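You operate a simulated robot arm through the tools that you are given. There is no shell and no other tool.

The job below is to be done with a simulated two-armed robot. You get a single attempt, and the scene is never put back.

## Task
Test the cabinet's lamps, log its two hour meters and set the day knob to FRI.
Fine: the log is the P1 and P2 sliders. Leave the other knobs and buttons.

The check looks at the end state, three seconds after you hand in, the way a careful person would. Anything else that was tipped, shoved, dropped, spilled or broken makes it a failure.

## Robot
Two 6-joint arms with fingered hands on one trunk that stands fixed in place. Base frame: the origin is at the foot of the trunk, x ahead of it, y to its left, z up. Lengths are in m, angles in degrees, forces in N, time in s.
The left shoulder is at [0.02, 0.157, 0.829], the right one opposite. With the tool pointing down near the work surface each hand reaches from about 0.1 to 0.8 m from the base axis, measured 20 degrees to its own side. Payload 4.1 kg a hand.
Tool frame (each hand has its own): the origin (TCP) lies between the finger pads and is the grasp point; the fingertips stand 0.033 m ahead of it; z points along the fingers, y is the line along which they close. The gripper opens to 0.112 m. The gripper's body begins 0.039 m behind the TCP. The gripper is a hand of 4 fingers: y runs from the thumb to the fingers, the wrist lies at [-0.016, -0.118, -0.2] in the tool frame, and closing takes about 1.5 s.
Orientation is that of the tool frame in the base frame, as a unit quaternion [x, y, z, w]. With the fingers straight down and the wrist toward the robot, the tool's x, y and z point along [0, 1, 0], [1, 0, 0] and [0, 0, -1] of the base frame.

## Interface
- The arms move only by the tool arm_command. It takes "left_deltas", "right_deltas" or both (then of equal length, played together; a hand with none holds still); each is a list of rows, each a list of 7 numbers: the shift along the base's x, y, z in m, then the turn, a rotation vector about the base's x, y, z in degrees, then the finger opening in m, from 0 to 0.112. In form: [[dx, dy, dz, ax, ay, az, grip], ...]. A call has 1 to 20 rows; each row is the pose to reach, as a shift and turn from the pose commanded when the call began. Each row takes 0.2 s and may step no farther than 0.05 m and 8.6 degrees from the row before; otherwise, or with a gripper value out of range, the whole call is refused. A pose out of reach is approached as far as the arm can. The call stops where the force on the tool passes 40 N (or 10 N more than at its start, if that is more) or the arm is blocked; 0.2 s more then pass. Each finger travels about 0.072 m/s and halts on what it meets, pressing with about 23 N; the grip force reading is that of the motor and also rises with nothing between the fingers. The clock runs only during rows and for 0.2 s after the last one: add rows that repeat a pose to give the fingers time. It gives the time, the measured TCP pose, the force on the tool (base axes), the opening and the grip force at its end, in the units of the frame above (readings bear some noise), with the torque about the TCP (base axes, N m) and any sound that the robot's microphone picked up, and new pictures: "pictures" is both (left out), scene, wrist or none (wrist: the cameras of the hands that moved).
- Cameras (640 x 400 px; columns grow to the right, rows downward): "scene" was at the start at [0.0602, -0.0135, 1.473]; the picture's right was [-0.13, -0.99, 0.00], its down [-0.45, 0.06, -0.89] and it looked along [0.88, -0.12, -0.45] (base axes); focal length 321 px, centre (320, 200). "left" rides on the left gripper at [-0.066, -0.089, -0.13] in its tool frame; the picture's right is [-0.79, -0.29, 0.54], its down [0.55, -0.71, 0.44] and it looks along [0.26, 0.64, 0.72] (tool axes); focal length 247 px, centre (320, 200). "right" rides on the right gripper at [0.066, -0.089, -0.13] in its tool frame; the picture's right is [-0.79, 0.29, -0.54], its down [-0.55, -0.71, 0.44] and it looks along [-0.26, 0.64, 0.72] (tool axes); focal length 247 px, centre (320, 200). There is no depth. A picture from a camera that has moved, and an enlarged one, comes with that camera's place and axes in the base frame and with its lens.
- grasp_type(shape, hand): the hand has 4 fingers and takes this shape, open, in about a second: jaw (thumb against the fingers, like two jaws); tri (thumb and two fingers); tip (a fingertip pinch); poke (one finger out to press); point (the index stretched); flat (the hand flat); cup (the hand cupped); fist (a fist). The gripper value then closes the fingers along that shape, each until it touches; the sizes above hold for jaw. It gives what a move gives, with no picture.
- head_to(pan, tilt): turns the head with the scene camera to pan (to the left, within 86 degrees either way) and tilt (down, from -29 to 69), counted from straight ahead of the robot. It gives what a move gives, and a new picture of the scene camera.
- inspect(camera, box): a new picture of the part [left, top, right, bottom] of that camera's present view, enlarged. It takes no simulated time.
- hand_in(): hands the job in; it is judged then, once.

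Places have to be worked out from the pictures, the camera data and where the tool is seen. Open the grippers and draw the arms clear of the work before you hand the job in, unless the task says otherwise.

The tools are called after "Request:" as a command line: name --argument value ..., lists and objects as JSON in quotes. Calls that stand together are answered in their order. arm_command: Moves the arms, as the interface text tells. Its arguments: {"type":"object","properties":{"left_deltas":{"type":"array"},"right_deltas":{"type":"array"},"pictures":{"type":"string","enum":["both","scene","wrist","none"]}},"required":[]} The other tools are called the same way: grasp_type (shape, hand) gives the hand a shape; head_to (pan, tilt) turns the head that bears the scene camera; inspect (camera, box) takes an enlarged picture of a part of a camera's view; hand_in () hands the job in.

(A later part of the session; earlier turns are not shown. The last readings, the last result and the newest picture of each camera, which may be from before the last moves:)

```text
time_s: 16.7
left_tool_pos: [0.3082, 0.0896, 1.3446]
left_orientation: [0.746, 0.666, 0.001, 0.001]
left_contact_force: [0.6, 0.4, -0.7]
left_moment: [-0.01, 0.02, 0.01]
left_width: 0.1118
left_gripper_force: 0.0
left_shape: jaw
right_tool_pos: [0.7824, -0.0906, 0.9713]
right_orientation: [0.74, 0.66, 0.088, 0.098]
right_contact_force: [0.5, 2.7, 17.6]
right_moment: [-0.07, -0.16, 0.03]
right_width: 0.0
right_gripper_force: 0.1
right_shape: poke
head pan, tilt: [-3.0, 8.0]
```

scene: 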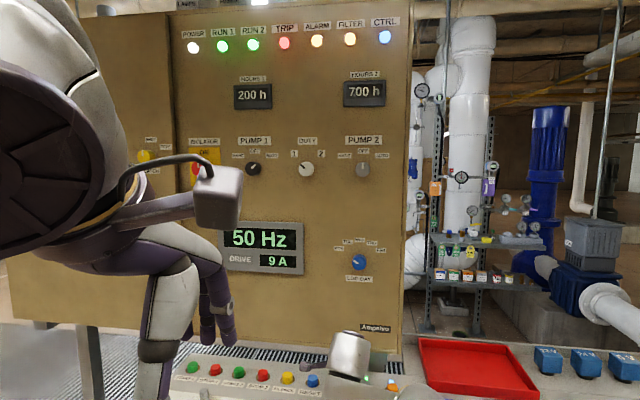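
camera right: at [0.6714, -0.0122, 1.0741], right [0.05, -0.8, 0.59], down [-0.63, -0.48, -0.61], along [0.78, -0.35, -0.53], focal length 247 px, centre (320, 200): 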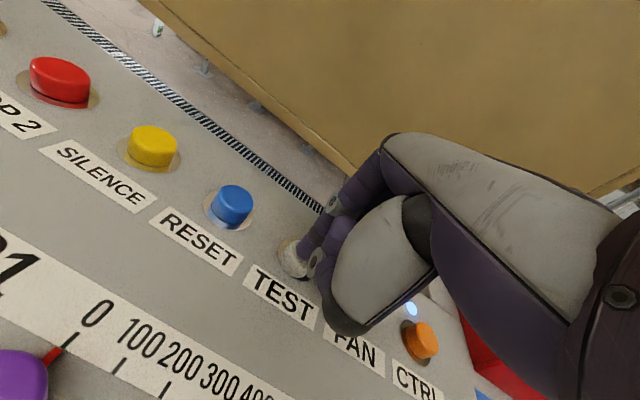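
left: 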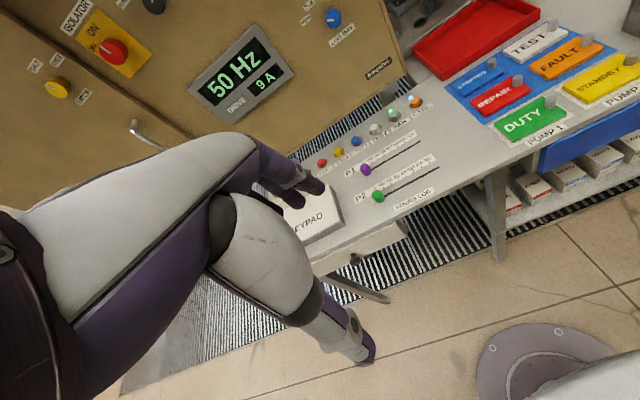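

All seven lamps lit: lamp test done. I'll release the button by raising straight up, then back away a little.

Request:
arm_command --right_deltas '[[0, 0, 0.015, 0, 0, 0, 0.112], [0, 0, 0.04, 0, 0, 0, 0.112], [0, 0, 0.08, 0, 0, 0, 0.112], [-0.03, 0, 0.12, 0.6, 5, 0, 0.112], [-0.06, 0, 0.15, 1.1, 10, 0, 0.112], [-0.09, 0.0, 0.16, 1.7, 14.9, 0, 0.112], [-0.09, 0, 0.16, 1.7, 14.9, 0, 0.112]]'

Request:
grasp_type --hand "right" --shape "tip"

Request:
inspect --camera "right" --box '[140, 0, 640, 400]'

Request:
inspect --camera "scene" --box '[220, 240, 460, 400]'

```text
time_s: 18.3
left_tool_pos: [0.3089, 0.0902, 1.3455]
left_orientation: [0.745, 0.667, 0.0, 0.0]
left_contact_force: [0.5, -0.5, -0.1]
left_moment: [0.0, 0.01, 0.0]
left_width: 0.1117
left_gripper_force: 0.1
left_shape: jaw
right_tool_pos: [0.6929, -0.0905, 1.1282]
right_orientation: [0.745, 0.667, 0.0, 0.0]
right_contact_force: [-0.1, 0.1, 0.1]
right_moment: [0.0, 0.0, -0.01]
right_width: 0.0002
right_gripper_force: 0.0
right_shape: poke
head pan, tilt: [-3.0, 8.0]
camera right: at [0.6122, -0.0142, 1.2592], right [0.2, -0.82, 0.54], down [-0.77, -0.47, -0.43], along [0.61, -0.33, -0.72], focal length 247 px, centre (320, 200)
```

scene: 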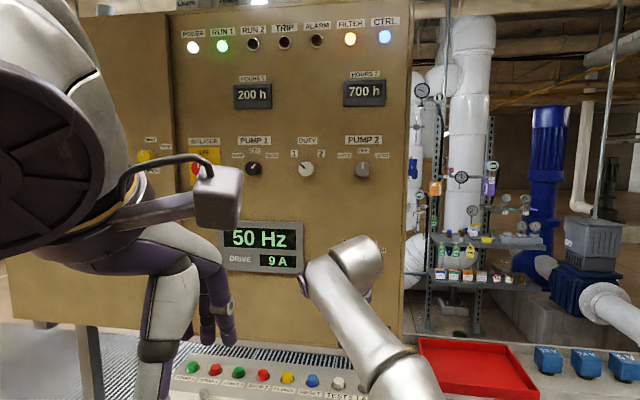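
right: 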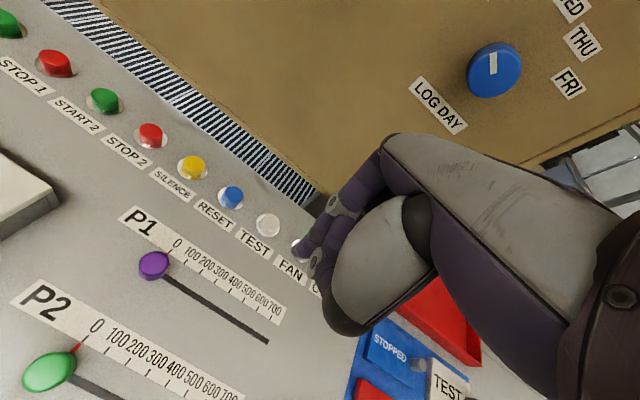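

```text
time_s: 19.2
left_tool_pos: [0.3086, 0.0902, 1.3443]
left_orientation: [0.745, 0.667, 0.0, 0.0]
left_contact_force: [0.1, -0.3, 0.4]
left_moment: [0.02, 0.02, 0.01]
left_width: 0.1118
left_gripper_force: 0.1
left_shape: jaw
right_tool_pos: [0.693, -0.0893, 1.1297]
right_orientation: [0.746, 0.666, -0.001, 0.0]
right_contact_force: [1.4, -0.2, 0.8]
right_moment: [-0.04, -0.01, -0.02]
right_width: 0.1117
right_gripper_force: 0.1
right_shape: tip
head pan, tilt: [-3.0, 8.0]
```

```text
1.00 times, centred on (390, 200) of right (not enlarged: the box is as wide or as high as the picture)
camera zoom: at [0.6125, -0.0144, 1.2591], right [0.2, -0.82, 0.54], down [-0.77, -0.47, -0.44], along [0.61, -0.33, -0.72], focal length 247 px, centre (250, 200)
```

zoom: 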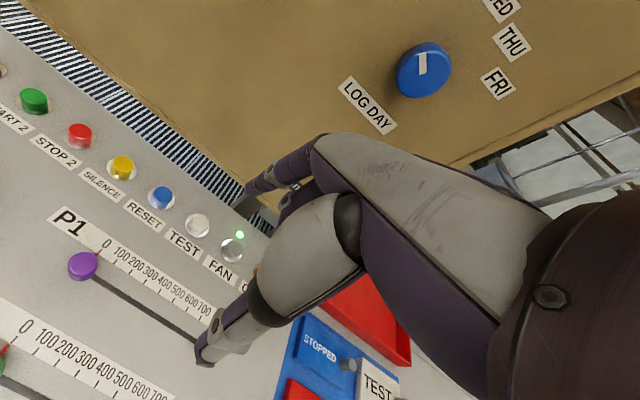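

```text
2.50 times, centred on (340, 320) of scene
camera zoom: at [0.0619, -0.0063, 1.5038], right [-0.05, -1.0, 0.0], down [-0.14, 0.01, -0.99], along [0.99, -0.05, -0.14], focal length 803 px, centre (270, -100)
```

zoom: 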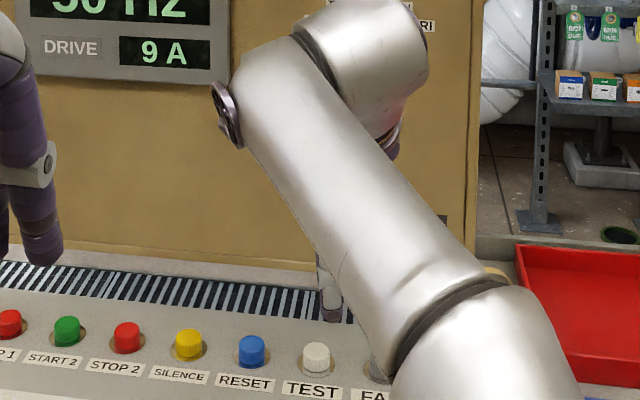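

Lamps returned to normal, and the tip-pinch shape is open. Next P1 (knob near (0.684, 0.012)): I'll turn the head to the bench and hover the pinch over the P1 knob, aligned with the bench's ~12° yaw.

Request:
head_to --pan -5 --tilt 38

Request:
arm_command --right_deltas '[[0, 0.025, -0.01, 0, 0, -1.5, 0.07], [-0.003, 0.05, -0.03, 0, 0, -3, 0.07], [-0.006, 0.075, -0.05, 0, 0, -4.5, 0.07], [-0.009, 0.1, -0.075, 0, 0, -5.6, 0.07], [-0.009, 0.1, -0.095, 0, 0, -5.6, 0.07], [-0.009, 0.1, -0.095, 0, 0, -5.6, 0.07]]'

Request:
inspect --camera "right" --box '[200, 170, 420, 390]'

```text
time_s: 20.1
left_tool_pos: [0.3075, 0.09, 1.3451]
left_orientation: [0.745, 0.667, 0.0, 0.0]
left_contact_force: [-0.6, 0.9, 0.5]
left_moment: [-0.01, 0.01, 0.0]
left_width: 0.1113
left_gripper_force: 0.0
left_shape: jaw
right_tool_pos: [0.6928, -0.0888, 1.1288]
right_orientation: [0.746, 0.665, -0.001, 0.0]
right_contact_force: [0.6, 0.7, 0.0]
right_moment: [0.02, -0.02, -0.04]
right_width: 0.112
right_gripper_force: 0.0
right_shape: tip
head pan, tilt: [-5.0, 38.0]
```

scene: 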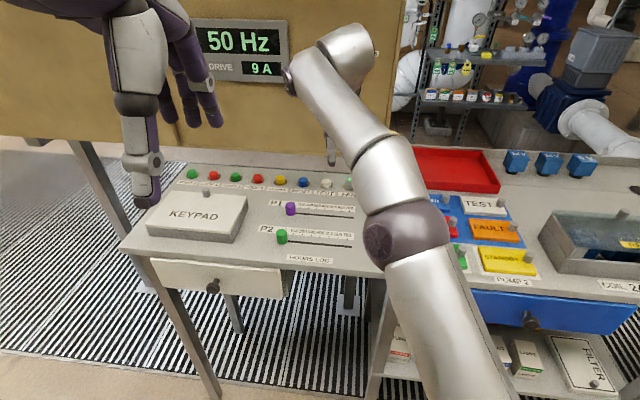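

```text
time_s: 21.5
left_tool_pos: [0.3094, 0.0903, 1.3457]
left_orientation: [0.745, 0.667, 0.0, 0.0]
left_contact_force: [0.6, 0.5, 0.2]
left_moment: [0.02, -0.01, 0.02]
left_width: 0.1115
left_gripper_force: 0.1
left_shape: jaw
right_tool_pos: [0.6848, 0.0084, 1.0333]
right_orientation: [0.778, 0.629, 0.0, 0.0]
right_contact_force: [0.1, 0.2, 0.5]
right_moment: [0.01, 0.03, 0.03]
right_width: 0.0702
right_gripper_force: 0.1
right_shape: tip
head pan, tilt: [-5.0, 38.0]
camera right: at [0.6113, 0.0915, 1.164], right [0.11, -0.83, 0.54], down [-0.81, -0.39, -0.44], along [0.57, -0.39, -0.72], focal length 247 px, centre (320, 200)
```

scene: 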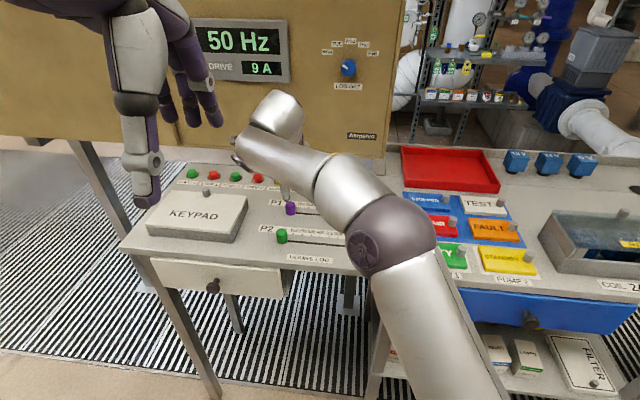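
right: 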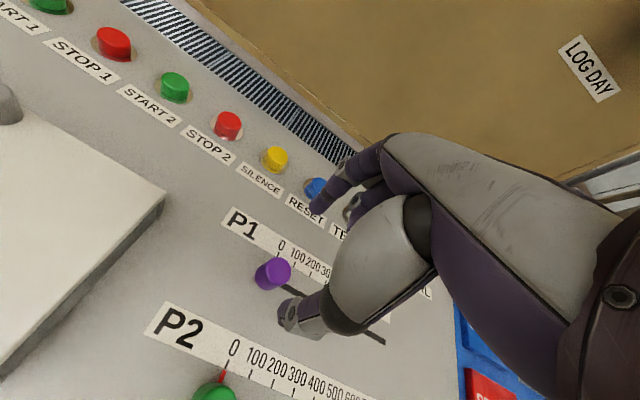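

```text
1.82 times, centred on (310, 280) of right
camera zoom: at [0.6113, 0.0915, 1.164], right [0.11, -0.83, 0.54], down [-0.81, -0.39, -0.44], along [0.57, -0.39, -0.72], focal length 449 px, centre (338, 54)
```

zoom: 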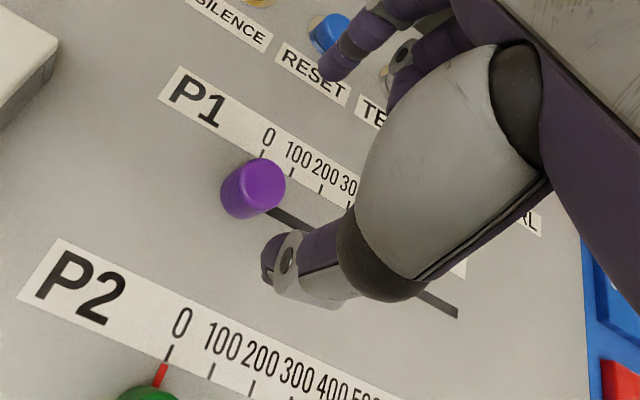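

The knob at ~(0.685, 0.013) is between the index and thumb lines. I'll descend to just above final height and look.

Request:
arm_command --right_deltas '[[0, 0, -0.02, 0, 0, 0, 0.07], [0, 0, -0.035, 0, 0, 0, 0.07], [0, 0, -0.048, 0, 0, 0, 0.07], [0, 0, -0.056, 0, 0, 0, 0.07], [0, 0, -0.056, 0, 0, 0, 0.07]]' --pictures "scene"

Request:
inspect --camera "right" --box '[200, 170, 420, 390]'

Request:
inspect --camera "scene" --box '[220, 160, 380, 280]'

```text
time_s: 22.7
left_tool_pos: [0.3078, 0.0893, 1.3446]
left_orientation: [0.746, 0.666, -0.001, 0.0]
left_contact_force: [-0.4, 0.6, 0.4]
left_moment: [-0.01, 0.02, 0.02]
left_width: 0.1115
left_gripper_force: 0.0
left_shape: jaw
right_tool_pos: [0.6839, 0.0093, 0.9788]
right_orientation: [0.778, 0.628, 0.0, 0.0]
right_contact_force: [0.5, 0.5, 0.5]
right_moment: [-0.01, -0.02, -0.05]
right_width: 0.0705
right_gripper_force: 0.1
right_shape: tip
head pan, tilt: [-5.0, 38.0]
```

scene: 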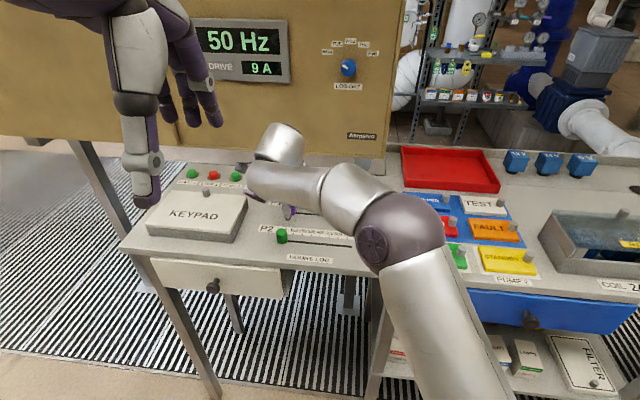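

```text
1.82 times, centred on (310, 280) of right
camera zoom: at [0.6109, 0.0913, 1.1083], right [0.11, -0.83, 0.54], down [-0.81, -0.39, -0.43], along [0.57, -0.39, -0.72], focal length 449 px, centre (338, 54)
```

zoom: 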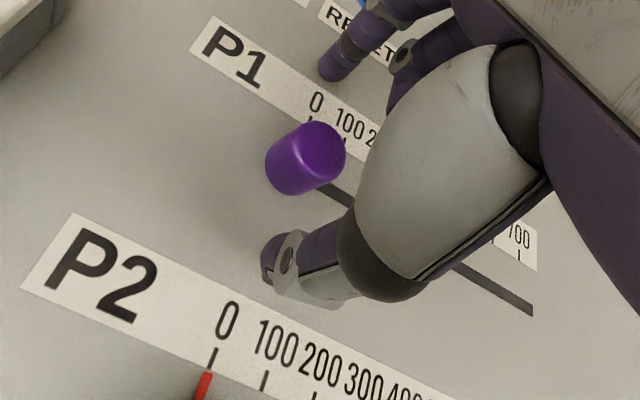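

```text
3.33 times, centred on (300, 220) of scene
camera zoom: at [0.0554, -0.009, 1.4558], right [-0.09, -1.0, 0.0], down [-0.61, 0.05, -0.79], along [0.79, -0.07, -0.62], focal length 1071 px, centre (387, 133)
```

zoom: 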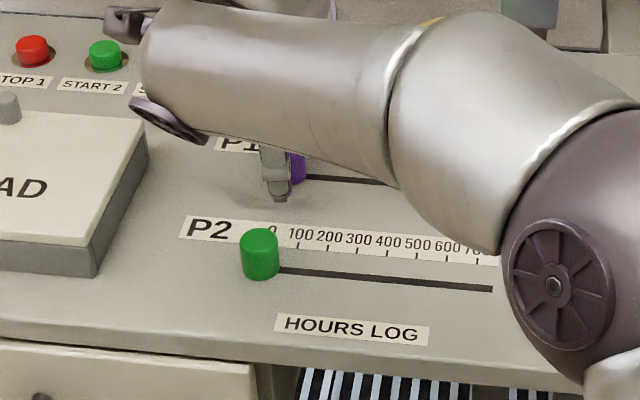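

The knob lies centered between thumb and index. I'll go down the last 11 mm and close gently on it.

Request:
arm_command --right_deltas '[[0, 0, -0.006, 0, 0, 0, 0.07], [0, 0, -0.011, 0, 0, 0, 0.07], [0, 0, -0.011, 0, 0, 0, 0.05], [0, 0, -0.011, 0, 0, 0, 0.035], [0, 0, -0.011, 0, 0, 0, 0.02], [0, 0, -0.011, 0, 0, 0, 0.02], [0, 0, -0.011, 0, 0, 0, 0.02]]' --pictures "none"

Request:
inspect --camera "right" --box '[200, 170, 420, 390]'

Request:
inspect --camera "scene" --box '[220, 160, 380, 280]'

```text
time_s: 24.3
left_tool_pos: [0.3094, 0.0894, 1.3449]
left_orientation: [0.745, 0.667, 0.0, 0.0]
left_contact_force: [0.1, -0.3, -1.4]
left_moment: [0.03, 0.02, -0.01]
left_width: 0.1116
left_gripper_force: 0.1
left_shape: jaw
right_tool_pos: [0.6836, 0.0109, 0.9676]
right_orientation: [0.777, 0.629, 0.0, 0.0]
right_contact_force: [-0.3, 1.9, -1.7]
right_moment: [0.03, 0.02, -0.07]
right_width: 0.02
right_gripper_force: 22.9
right_shape: tip
head pan, tilt: [-5.0, 38.0]
```

```text
1.82 times, centred on (310, 280) of right
camera zoom: at [0.6104, 0.0919, 1.0975], right [0.12, -0.83, 0.54], down [-0.81, -0.39, -0.43], along [0.57, -0.39, -0.72], focal length 449 px, centre (338, 54)
```

zoom: 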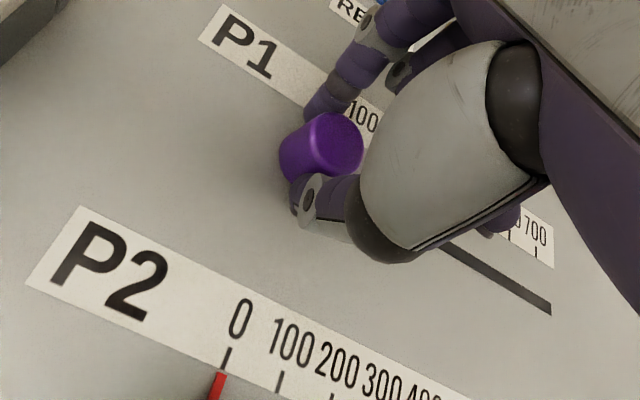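

```text
3.33 times, centred on (300, 220) of scene
camera zoom: at [0.0554, -0.009, 1.4558], right [-0.09, -1.0, 0.0], down [-0.61, 0.05, -0.79], along [0.79, -0.07, -0.62], focal length 1071 px, centre (387, 133)
```

zoom: 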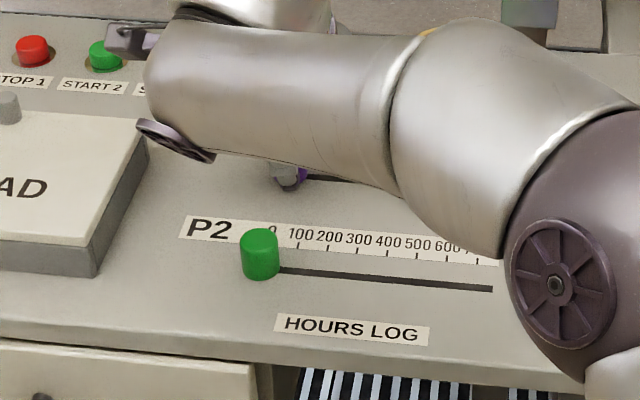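

The pinch has closed on the P1 knob (22.9 N). I'll drag it about 42 mm along the track direction (−0.209, −0.979) toward 200.

Request:
arm_command --right_deltas '[[-0.0015, -0.0069, 0, 0, 0, 0, 0.015], [-0.0029, -0.0137, 0, 0, 0, 0, 0.015], [-0.0044, -0.0206, 0, 0, 0, 0, 0.015], [-0.0059, -0.0274, 0, 0, 0, 0, 0.015], [-0.0073, -0.0343, 0, 0, 0, 0, 0.015], [-0.0088, -0.0411, 0, 0, 0, 0, 0.015], [-0.0088, -0.0411, 0, 0, 0, 0, 0.015]]' --pictures "wrist"

Request:
inspect --camera "right" --box '[200, 170, 420, 390]'

Request:
inspect --camera "scene" --box '[220, 160, 380, 280]'

```text
time_s: 25.9
left_tool_pos: [0.3093, 0.0898, 1.3447]
left_orientation: [0.746, 0.666, 0.0, 0.001]
left_contact_force: [0.2, 0.6, -0.5]
left_moment: [-0.02, 0.0, 0.06]
left_width: 0.1118
left_gripper_force: 0.1
left_shape: jaw
right_tool_pos: [0.6747, -0.0309, 0.9675]
right_orientation: [0.778, 0.629, 0.0, 0.0]
right_contact_force: [-1.7, 1.4, -2.9]
right_moment: [0.03, -0.01, -0.07]
right_width: 0.0194
right_gripper_force: 23.2
right_shape: tip
head pan, tilt: [-5.0, 38.0]
camera right: at [0.6017, 0.051, 1.0978], right [0.11, -0.83, 0.54], down [-0.81, -0.39, -0.43], along [0.57, -0.39, -0.72], focal length 247 px, centre (320, 200)
```

right: 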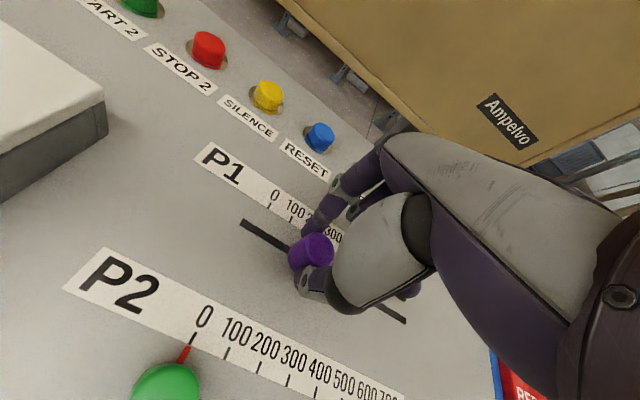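

```text
1.82 times, centred on (310, 280) of right
camera zoom: at [0.6017, 0.051, 1.0978], right [0.11, -0.83, 0.54], down [-0.81, -0.39, -0.43], along [0.57, -0.39, -0.72], focal length 449 px, centre (338, 54)
```

zoom: 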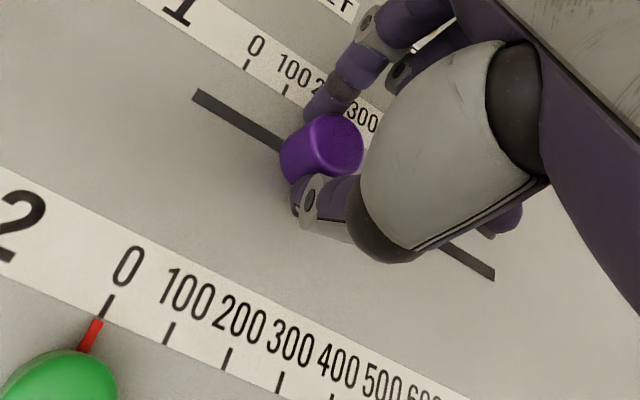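

```text
3.33 times, centred on (300, 220) of scene
camera zoom: at [0.0554, -0.009, 1.4558], right [-0.09, -1.0, 0.0], down [-0.61, 0.05, -0.79], along [0.79, -0.07, -0.62], focal length 1071 px, centre (387, 133)
```

zoom: 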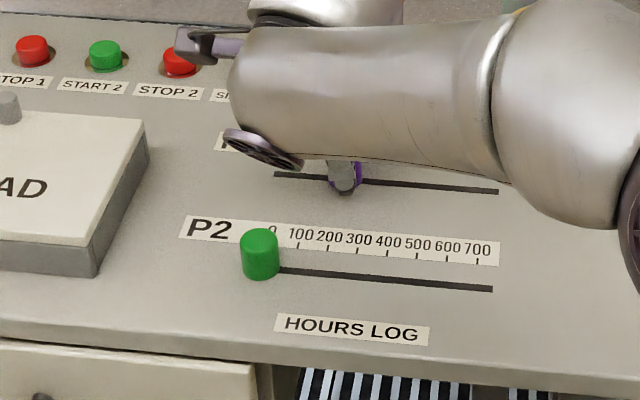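

P1 moved with the fingers to roughly 200. I'll open, lift clear and check the red pointer.

Request:
arm_command --right_deltas '[[0, 0, 0, 0, 0, 0, 0.03], [0, 0, 0, 0, 0, 0, 0.05], [0, 0, 0, 0, 0, 0, 0.07], [0, 0, 0, 0, 0, 0, 0.07], [0, 0, 0.03, 0, 0, 0, 0.07], [0, 0, 0.06, 0, 0, 0, 0.07], [-0.03, -0.03, 0.09, 0, 0, 0, 0.07], [-0.04, -0.06, 0.11, 0, 0, 0, 0.07], [-0.04, -0.06, 0.11, 0, 0, 0, 0.07]]' --pictures "both"

Request:
inspect --camera "right" --box '[80, 180, 330, 380]'

Request:
inspect --camera "scene" --box '[250, 180, 370, 270]'

```text
refused: row 7 steps farther than a row can; nothing moved
```

```text
2.00 times, centred on (205, 280) of right
camera zoom: at [0.6017, 0.051, 1.0978], right [0.11, -0.83, 0.54], down [-0.81, -0.39, -0.43], along [0.57, -0.39, -0.72], focal length 494 px, centre (550, 40)
```

zoom: 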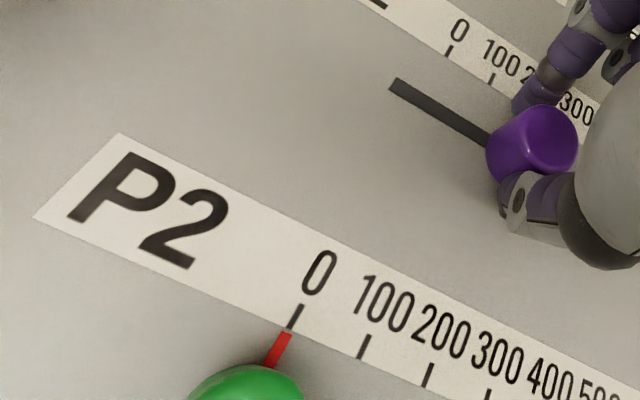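

```text
4.44 times, centred on (310, 225) of scene
camera zoom: at [0.0554, -0.009, 1.4558], right [-0.09, -1.0, 0.0], down [-0.61, 0.05, -0.79], along [0.79, -0.07, -0.62], focal length 1428 px, centre (364, 89)
```

zoom: 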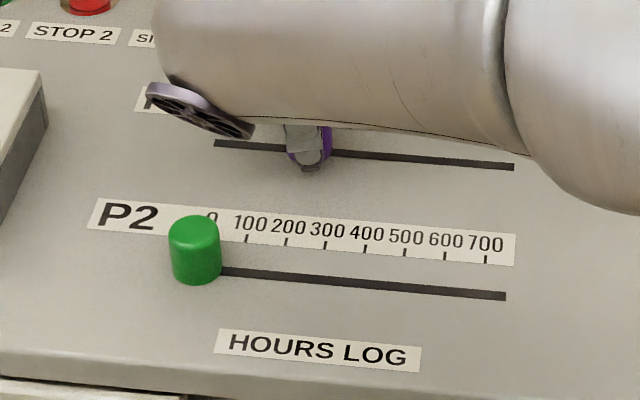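

A row was too long and nothing moved; I'll resend with shorter steps.

Request:
arm_command --right_deltas '[[0, 0, 0, 0, 0, 0, 0.03], [0, 0, 0, 0, 0, 0, 0.05], [0, 0, 0, 0, 0, 0, 0.07], [0, 0, 0, 0, 0, 0, 0.07], [0, 0, 0.03, 0, 0, 0, 0.07], [0, 0, 0.06, 0, 0, 0, 0.07], [-0.02, -0.02, 0.085, 0, 0, 0, 0.07], [-0.04, -0.05, 0.1, 0, 0, 0, 0.07], [-0.04, -0.05, 0.1, 0, 0, 0, 0.07]]' --pictures "both"

Request:
inspect --camera "right" --box '[80, 130, 330, 330]'

Request:
inspect --camera "scene" --box '[250, 180, 370, 270]'

```text
time_s: 27.9
left_tool_pos: [0.3081, 0.09, 1.3448]
left_orientation: [0.745, 0.667, 0.0, -0.001]
left_contact_force: [0.6, 1.1, 0.2]
left_moment: [0.01, 0.01, -0.01]
left_width: 0.1118
left_gripper_force: 0.0
left_shape: jaw
right_tool_pos: [0.6346, -0.0796, 1.0674]
right_orientation: [0.778, 0.628, 0.0, 0.0]
right_contact_force: [-0.3, -0.2, 0.3]
right_moment: [0.0, -0.01, 0.02]
right_width: 0.0696
right_gripper_force: 0.1
right_shape: tip
head pan, tilt: [-5.0, 38.0]
camera right: at [0.562, 0.0018, 1.1976], right [0.11, -0.83, 0.54], down [-0.81, -0.39, -0.43], along [0.57, -0.39, -0.72], focal length 247 px, centre (320, 200)
```

scene: 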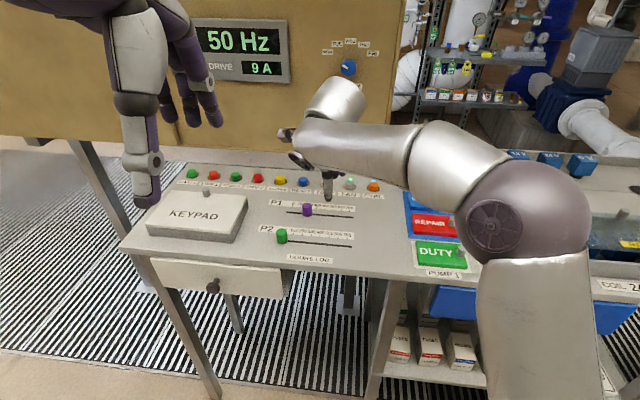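
right: 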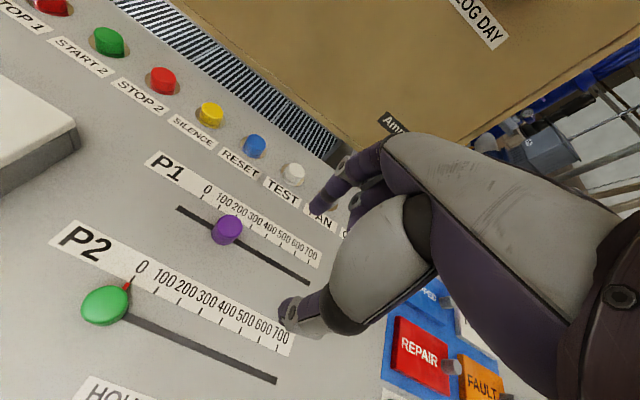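

```text
2.00 times, centred on (205, 230) of right
camera zoom: at [0.562, 0.0018, 1.1976], right [0.11, -0.83, 0.54], down [-0.81, -0.39, -0.43], along [0.57, -0.39, -0.72], focal length 494 px, centre (550, 140)
```

zoom: 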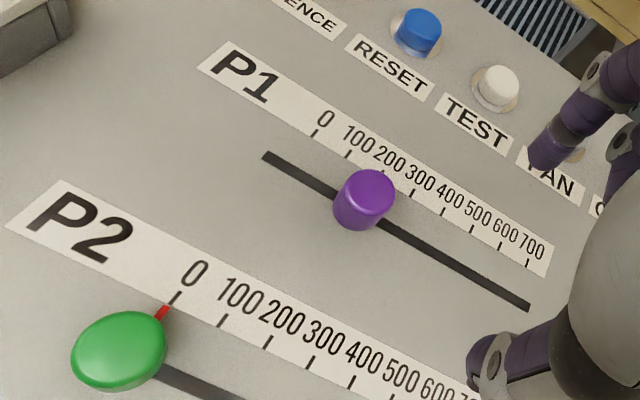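

```text
4.44 times, centred on (310, 225) of scene
camera zoom: at [0.0555, -0.0089, 1.4558], right [-0.09, -1.0, 0.0], down [-0.61, 0.05, -0.79], along [0.79, -0.07, -0.62], focal length 1428 px, centre (364, 89)
```

zoom: 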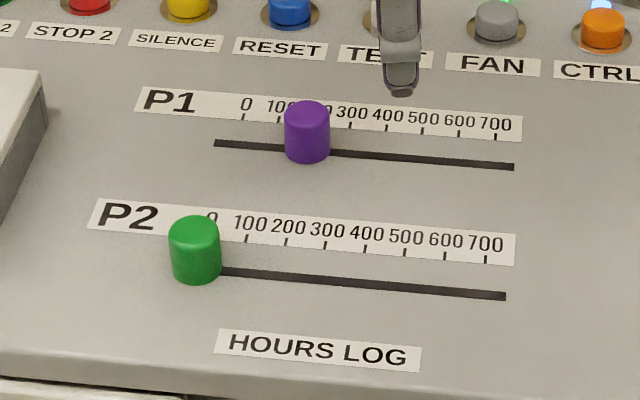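

P1's knob now sits at roughly 195–200; I'll verify its pointer from above later. Now hovering over the P2 knob at about (0.5855, 0.032).

Request:
arm_command --right_deltas '[[-0.012, 0.028, 0, 0, 0, 0, 0.07], [-0.025, 0.056, 0, 0, 0, 0, 0.07], [-0.038, 0.084, -0.01, 0, 0, 0, 0.07], [-0.049, 0.111, -0.025, 0, 0, 0, 0.07], [-0.049, 0.111, -0.045, 0, 0, 0, 0.07], [-0.049, 0.111, -0.06, 0, 0, 0, 0.07], [-0.049, 0.111, -0.06, 0, 0, 0, 0.07]]' --pictures "both"

Request:
inspect --camera "right" --box '[200, 170, 420, 390]'

Request:
inspect --camera "scene" --box '[250, 180, 370, 270]'

```text
time_s: 29.5
left_tool_pos: [0.3081, 0.0897, 1.3444]
left_orientation: [0.746, 0.666, 0.0, 0.001]
left_contact_force: [0.1, -0.3, 0.5]
left_moment: [0.0, -0.01, -0.01]
left_width: 0.1116
left_gripper_force: 0.1
left_shape: jaw
right_tool_pos: [0.5859, 0.0293, 1.0086]
right_orientation: [0.778, 0.629, 0.0, 0.0]
right_contact_force: [-0.4, -0.7, 0.1]
right_moment: [-0.02, -0.02, -0.04]
right_width: 0.0699
right_gripper_force: 0.0
right_shape: tip
head pan, tilt: [-5.0, 38.0]
camera right: at [0.5127, 0.1117, 1.1377], right [0.11, -0.83, 0.54], down [-0.81, -0.39, -0.44], along [0.57, -0.39, -0.72], focal length 247 px, centre (320, 200)
```

scene: 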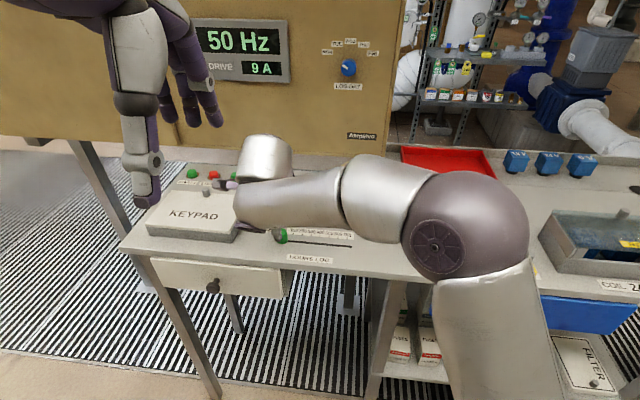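
right: 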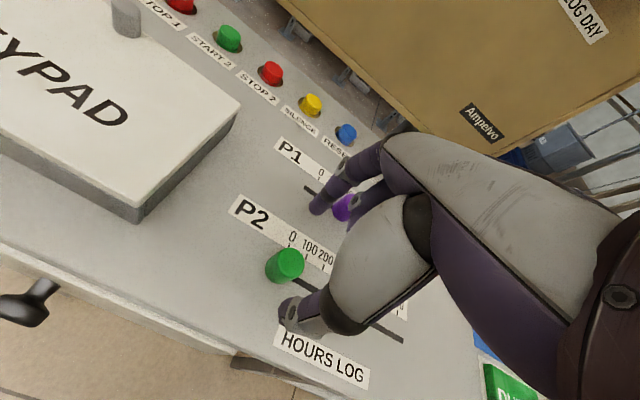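

```text
1.82 times, centred on (310, 280) of right
camera zoom: at [0.5127, 0.1117, 1.1377], right [0.11, -0.83, 0.54], down [-0.81, -0.39, -0.44], along [0.57, -0.39, -0.72], focal length 449 px, centre (338, 54)
```

zoom: 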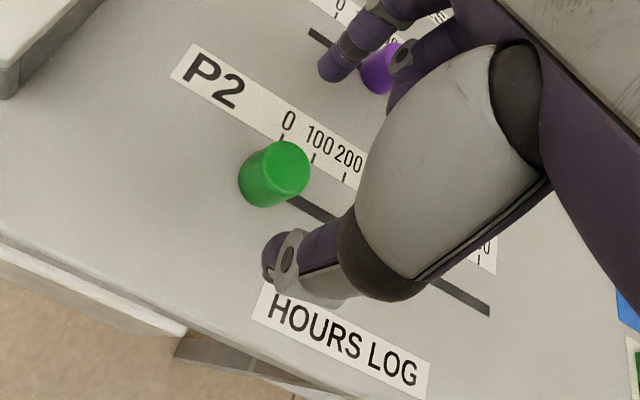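

```text
4.44 times, centred on (310, 225) of scene
camera zoom: at [0.0554, -0.009, 1.4558], right [-0.09, -1.0, 0.0], down [-0.61, 0.05, -0.79], along [0.79, -0.07, -0.62], focal length 1428 px, centre (364, 89)
```

zoom: 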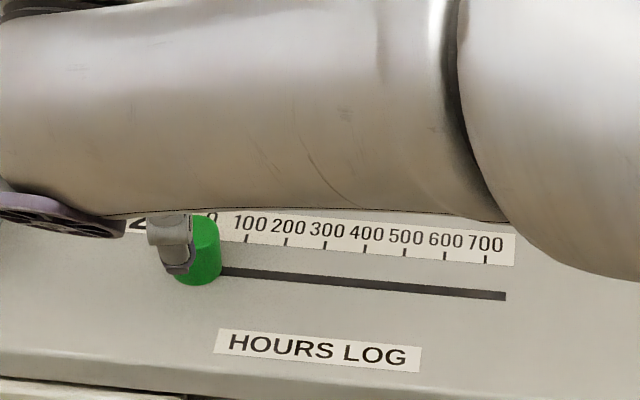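

P2's knob is centred between the fingers (knob y≈0.034). I'll shift 2 mm left, descend and close on it.

Request:
arm_command --right_deltas '[[0, 0.002, -0.015, 0, 0, 0, 0.07], [0, 0.002, -0.028, 0, 0, 0, 0.07], [0, 0.002, -0.036, 0, 0, 0, 0.07], [0, 0.002, -0.041, 0, 0, 0, 0.07], [0, 0.002, -0.041, 0, 0, 0, 0.05], [0, 0.002, -0.041, 0, 0, 0, 0.035], [0, 0.002, -0.041, 0, 0, 0, 0.015], [0, 0.002, -0.041, 0, 0, 0, 0.015], [0, 0.002, -0.041, 0, 0, 0, 0.015]]' --pictures "none"

Request:
inspect --camera "right" --box '[200, 170, 420, 390]'

Request:
inspect --camera "scene" --box '[250, 180, 370, 270]'

```text
time_s: 31.5
left_tool_pos: [0.3091, 0.0887, 1.3451]
left_orientation: [0.745, 0.667, 0.0, 0.0]
left_contact_force: [0.3, 0.3, 0.4]
left_moment: [0.0, 0.0, -0.01]
left_width: 0.1117
left_gripper_force: 0.0
left_shape: jaw
right_tool_pos: [0.5853, 0.0301, 0.9669]
right_orientation: [0.778, 0.629, 0.001, 0.0]
right_contact_force: [-1.8, 0.1, 2.2]
right_moment: [0.02, 0.06, 0.02]
right_width: 0.0164
right_gripper_force: 0.0
right_shape: tip
head pan, tilt: [-5.0, 38.0]
```

```text
1.82 times, centred on (310, 280) of right
camera zoom: at [0.5133, 0.1137, 1.097], right [0.11, -0.83, 0.54], down [-0.81, -0.39, -0.44], along [0.57, -0.39, -0.72], focal length 449 px, centre (338, 54)
```

zoom: 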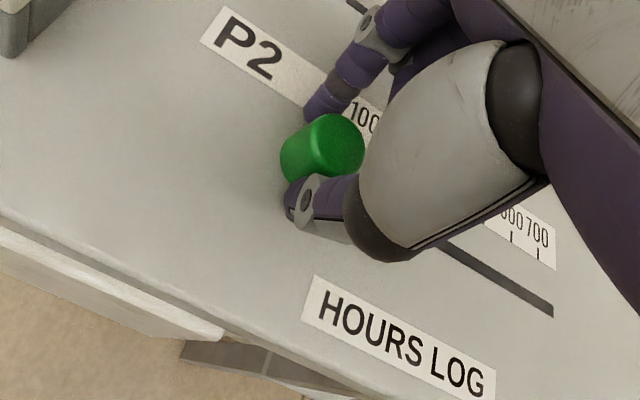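

```text
4.44 times, centred on (310, 225) of scene
camera zoom: at [0.0553, -0.009, 1.4558], right [-0.09, -1.0, 0.0], down [-0.61, 0.05, -0.79], along [0.79, -0.07, -0.62], focal length 1428 px, centre (364, 89)
```

zoom: 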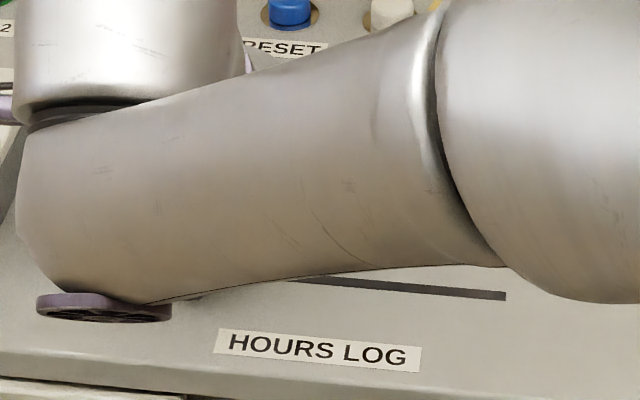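

Width reads 0.0164 with no motor force yet; I'll command a tighter close for a moment to confirm hold.

Request:
arm_command --right_deltas '[[0, 0, 0, 0, 0, 0, 0.005], [0, 0, 0, 0, 0, 0, 0.005], [0, 0, 0, 0, 0, 0, 0.005]]' --pictures "none"

Request:
inspect --camera "right" --box '[240, 190, 380, 310]'

```text
time_s: 32.3
left_tool_pos: [0.31, 0.0893, 1.3448]
left_orientation: [0.746, 0.666, 0.0, 0.0]
left_contact_force: [-0.4, -0.2, -0.2]
left_moment: [-0.01, -0.04, -0.02]
left_width: 0.1116
left_gripper_force: 0.2
left_shape: jaw
right_tool_pos: [0.5867, 0.0317, 0.9667]
right_orientation: [0.778, 0.629, -0.001, 0.0]
right_contact_force: [-3.0, 1.5, -2.0]
right_moment: [0.0, 0.06, -0.06]
right_width: 0.0168
right_gripper_force: 23.0
right_shape: tip
head pan, tilt: [-5.0, 38.0]
```

```text
3.33 times, centred on (310, 250) of right
camera zoom: at [0.5133, 0.1138, 1.0967], right [0.11, -0.83, 0.54], down [-0.81, -0.39, -0.43], along [0.57, -0.39, -0.72], focal length 823 px, centre (353, 33)
```

zoom: 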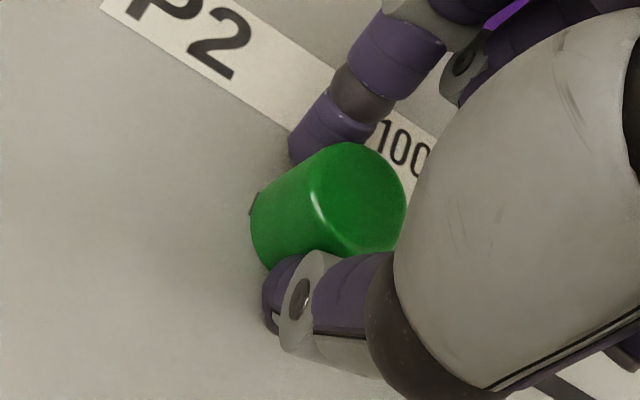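

Firm hold on P2's knob. I'll drag it 148 mm along the track toward 700.

Request:
arm_command --right_deltas '[[-0.0021, -0.0097, 0, 0, 0, 0, 0.005], [-0.0041, -0.0193, 0, 0, 0, 0, 0.005], [-0.0062, -0.029, 0, 0, 0, 0, 0.005], [-0.0082, -0.0386, 0, 0, 0, 0, 0.005], [-0.0103, -0.0483, 0, 0, 0, 0, 0.005], [-0.0124, -0.058, 0, 0, 0, 0, 0.005], [-0.0144, -0.0676, 0, 0, 0, 0, 0.005], [-0.0165, -0.0773, 0, 0, 0, 0, 0.005], [-0.0185, -0.0869, 0, 0, 0, 0, 0.005], [-0.0206, -0.0966, 0, 0, 0, 0, 0.005], [-0.0227, -0.1063, 0, 0, 0, 0, 0.005], [-0.0247, -0.1159, 0, 0, 0, 0, 0.005], [-0.0268, -0.1256, 0, 0, 0, 0, 0.005], [-0.0288, -0.1352, 0, 0, 0, 0, 0.005], [-0.0309, -0.1449, 0, 0, 0, 0, 0.005], [-0.0309, -0.1449, 0, 0, 0, 0, 0.005]]' --pictures "both"

Request:
inspect --camera "right" --box '[200, 170, 420, 390]'

Request:
inspect --camera "scene" --box '[250, 180, 370, 270]'

```text
time_s: 35.7
left_tool_pos: [0.3085, 0.0886, 1.3438]
left_orientation: [0.745, 0.667, -0.001, 0.0]
left_contact_force: [0.3, 0.0, 0.2]
left_moment: [0.0, 0.0, 0.0]
left_width: 0.1118
left_gripper_force: 0.0
left_shape: jaw
right_tool_pos: [0.5541, -0.1137, 0.9675]
right_orientation: [0.777, 0.629, 0.0, -0.001]
right_contact_force: [1.0, 8.3, -2.9]
right_moment: [0.2, -0.01, 0.01]
right_width: 0.0167
right_gripper_force: 23.3
right_shape: tip
head pan, tilt: [-5.0, 38.0]
camera right: at [0.482, -0.0302, 1.0969], right [0.12, -0.84, 0.54], down [-0.81, -0.39, -0.44], along [0.58, -0.38, -0.72], focal length 247 px, centre (320, 200)
```

scene: 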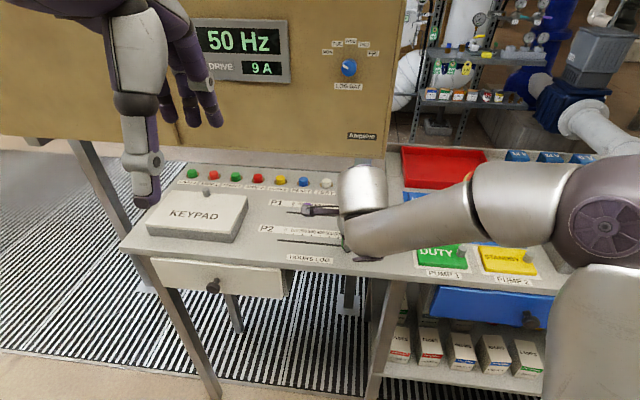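
right: 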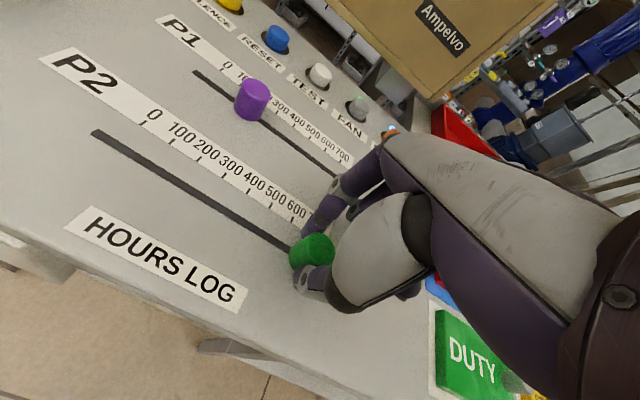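

```text
1.82 times, centred on (310, 280) of right
camera zoom: at [0.482, -0.0302, 1.0969], right [0.12, -0.84, 0.54], down [-0.81, -0.39, -0.44], along [0.58, -0.38, -0.72], focal length 449 px, centre (338, 54)
```

zoom: 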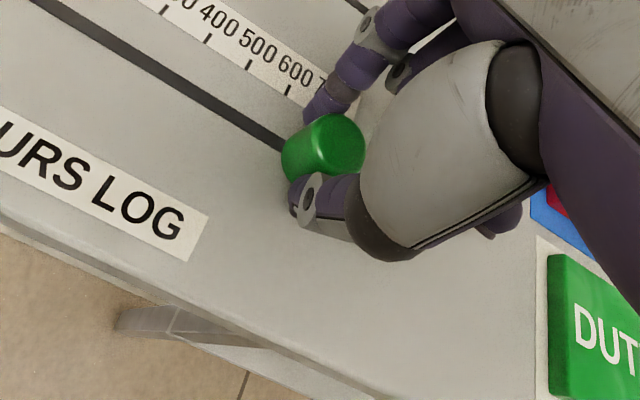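

```text
4.44 times, centred on (310, 225) of scene
camera zoom: at [0.0555, -0.0087, 1.4558], right [-0.09, -1.0, 0.0], down [-0.61, 0.05, -0.79], along [0.79, -0.07, -0.62], focal length 1428 px, centre (364, 89)
```

zoom: 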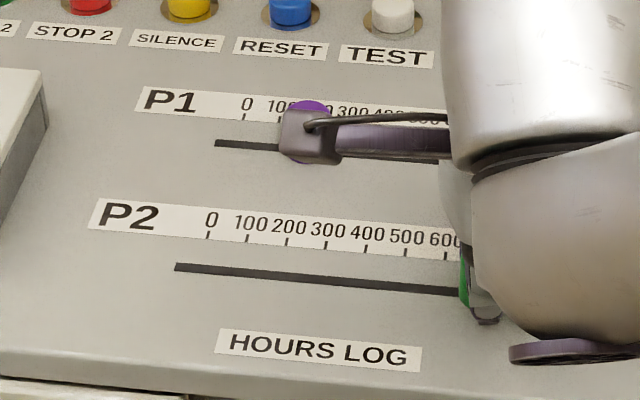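

Resistance of ~8 N in y suggests P2 reached its end at 700. I'll release, lift straight up, then move so that the wrist camera looks steeply down on both pointers.

Request:
arm_command --right_deltas '[[0, 0, 0, 0, 0, 0, 0.03], [0, 0, 0, 0, 0, 0, 0.05], [0, 0, 0, 0, 0, 0, 0.07], [0, 0, 0, 0, 0, 0, 0.07], [0, 0, 0.03, 0, 0, 0, 0.07], [0, 0, 0.06, 0, 0, 0, 0.07], [0, 0, 0.1, 0, 0, 0, 0.07], [0.03, 0, 0.13, 0, 0, 0, 0.07], [0.07, 0, 0.14, 0, 0, 0, 0.07], [0.11, 0, 0.14, 0, 0, 0, 0.07], [0.15, 0, 0.14, 0, 0, 0, 0.07], [0.18, 0, 0.14, 0, 0, 0, 0.07], [0.18, 0, 0.14, 0, 0, 0, 0.07]]' --pictures "both"

Request:
inspect --camera "right" --box '[60, 200, 340, 400]'

Request:
inspect --camera "scene" --box '[250, 180, 370, 270]'

```text
time_s: 38.5
left_tool_pos: [0.309, 0.0887, 1.3454]
left_orientation: [0.746, 0.666, 0.001, -0.001]
left_contact_force: [0.2, 0.1, -0.2]
left_moment: [0.03, 0.03, -0.01]
left_width: 0.1118
left_gripper_force: 0.0
left_shape: jaw
right_tool_pos: [0.7159, -0.1139, 1.0961]
right_orientation: [0.777, 0.629, -0.001, 0.0]
right_contact_force: [-0.6, 0.0, 0.5]
right_moment: [0.03, -0.02, 0.01]
right_width: 0.0694
right_gripper_force: 0.0
right_shape: tip
right hand out of reach, approached as far as the arm can: row 12, 13
head pan, tilt: [-5.0, 38.0]
camera right: at [0.6427, -0.0311, 1.2259], right [0.12, -0.83, 0.54], down [-0.81, -0.39, -0.43], along [0.57, -0.39, -0.72], focal length 247 px, centre (320, 200)
```

scene: 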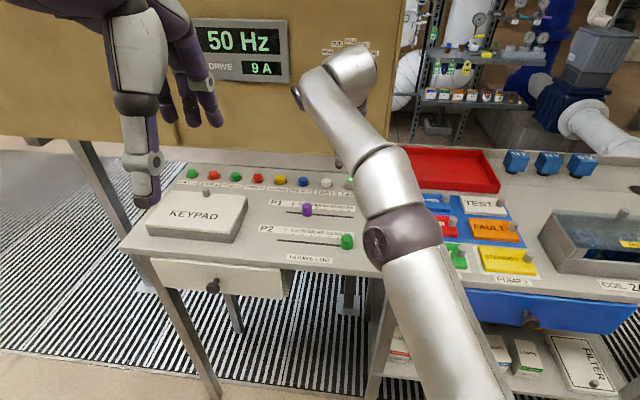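
right: 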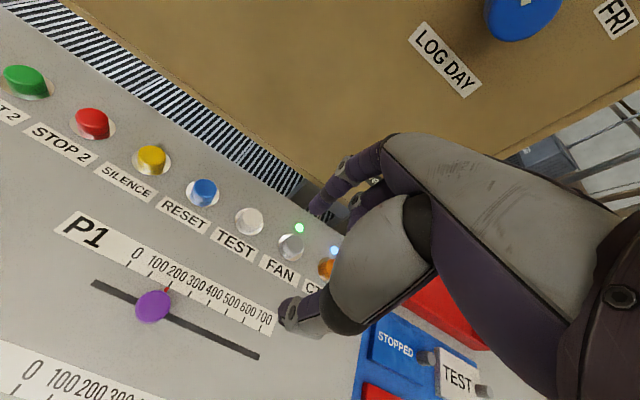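

```text
2.00 times, centred on (200, 300) of right
camera zoom: at [0.6427, -0.0311, 1.2259], right [0.12, -0.83, 0.54], down [-0.81, -0.39, -0.43], along [0.57, -0.39, -0.72], focal length 494 px, centre (560, 0)
```

zoom: 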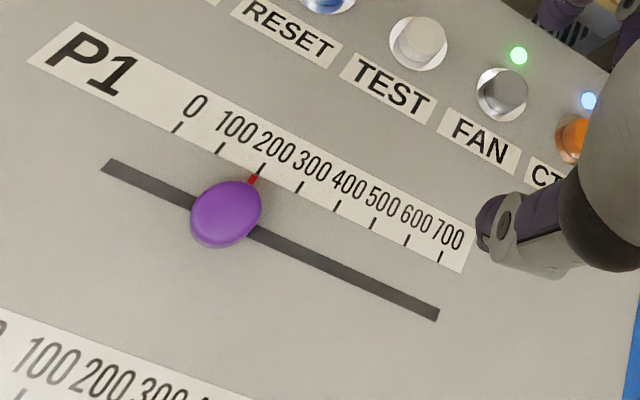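

```text
4.44 times, centred on (310, 225) of scene
camera zoom: at [0.0555, -0.009, 1.4558], right [-0.09, -1.0, 0.0], down [-0.61, 0.05, -0.79], along [0.79, -0.07, -0.62], focal length 1428 px, centre (364, 89)
```

zoom: 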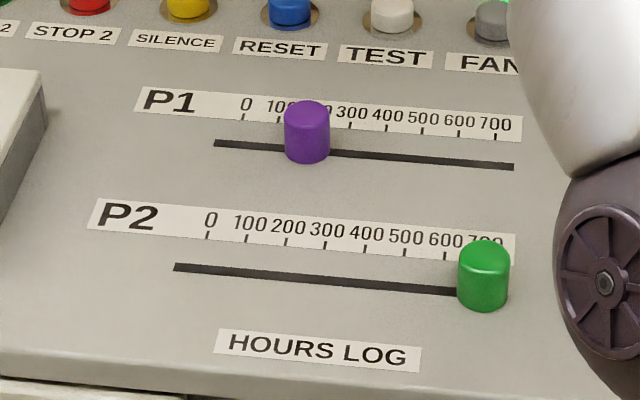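

P1's red pointer sits at the 200 tick. I'll enlarge both pointers for confirmation.

Request:
inspect --camera "right" --box '[130, 260, 210, 320]'

Request:
inspect --camera "scene" --box '[320, 220, 360, 255]'

Request:
inspect --camera "left" --box '[330, 130, 450, 220]'

```text
6.67 times, centred on (170, 290) of right
camera zoom: at [0.6427, -0.0311, 1.2259], right [0.12, -0.83, 0.54], down [-0.81, -0.39, -0.43], along [0.57, -0.39, -0.72], focal length 1646 px, centre (1320, -400)
```

zoom: 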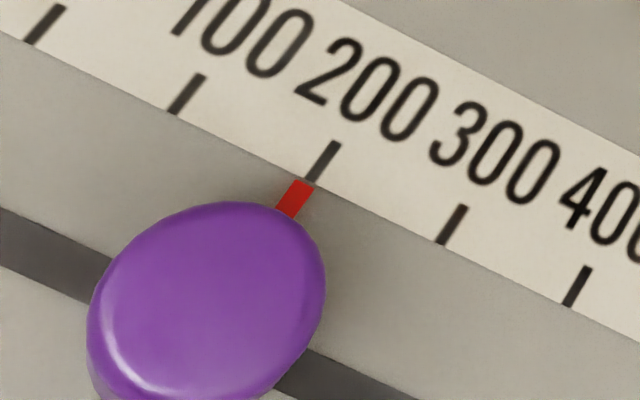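

```text
11.43 times, centred on (340, 238) of scene
camera zoom: at [0.0555, -0.009, 1.4558], right [-0.09, -1.0, 0.0], down [-0.61, 0.05, -0.79], along [0.79, -0.07, -0.62], focal length 3672 px, centre (91, -229)
```

zoom: 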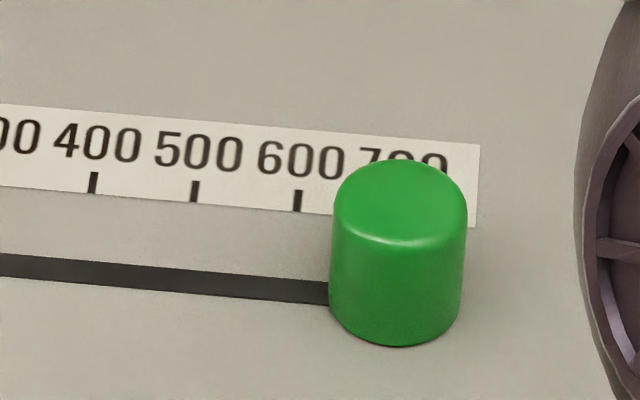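

```text
4.44 times, centred on (390, 175) of left
camera zoom: at [0.2125, 0.0346, 1.475], right [-0.37, -0.76, -0.54], down [-0.64, 0.63, -0.44], along [0.67, 0.18, -0.72], focal length 1098 px, centre (9, 311)
```

zoom: 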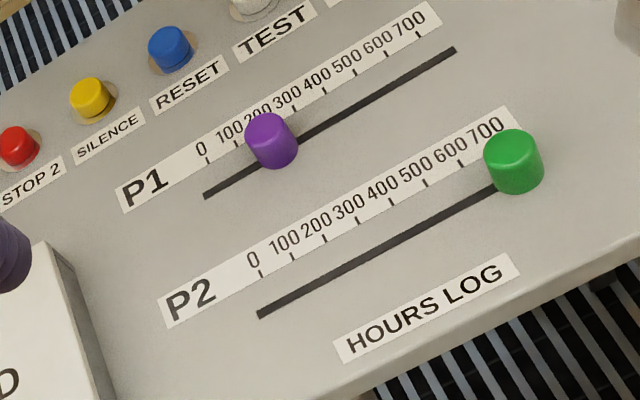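

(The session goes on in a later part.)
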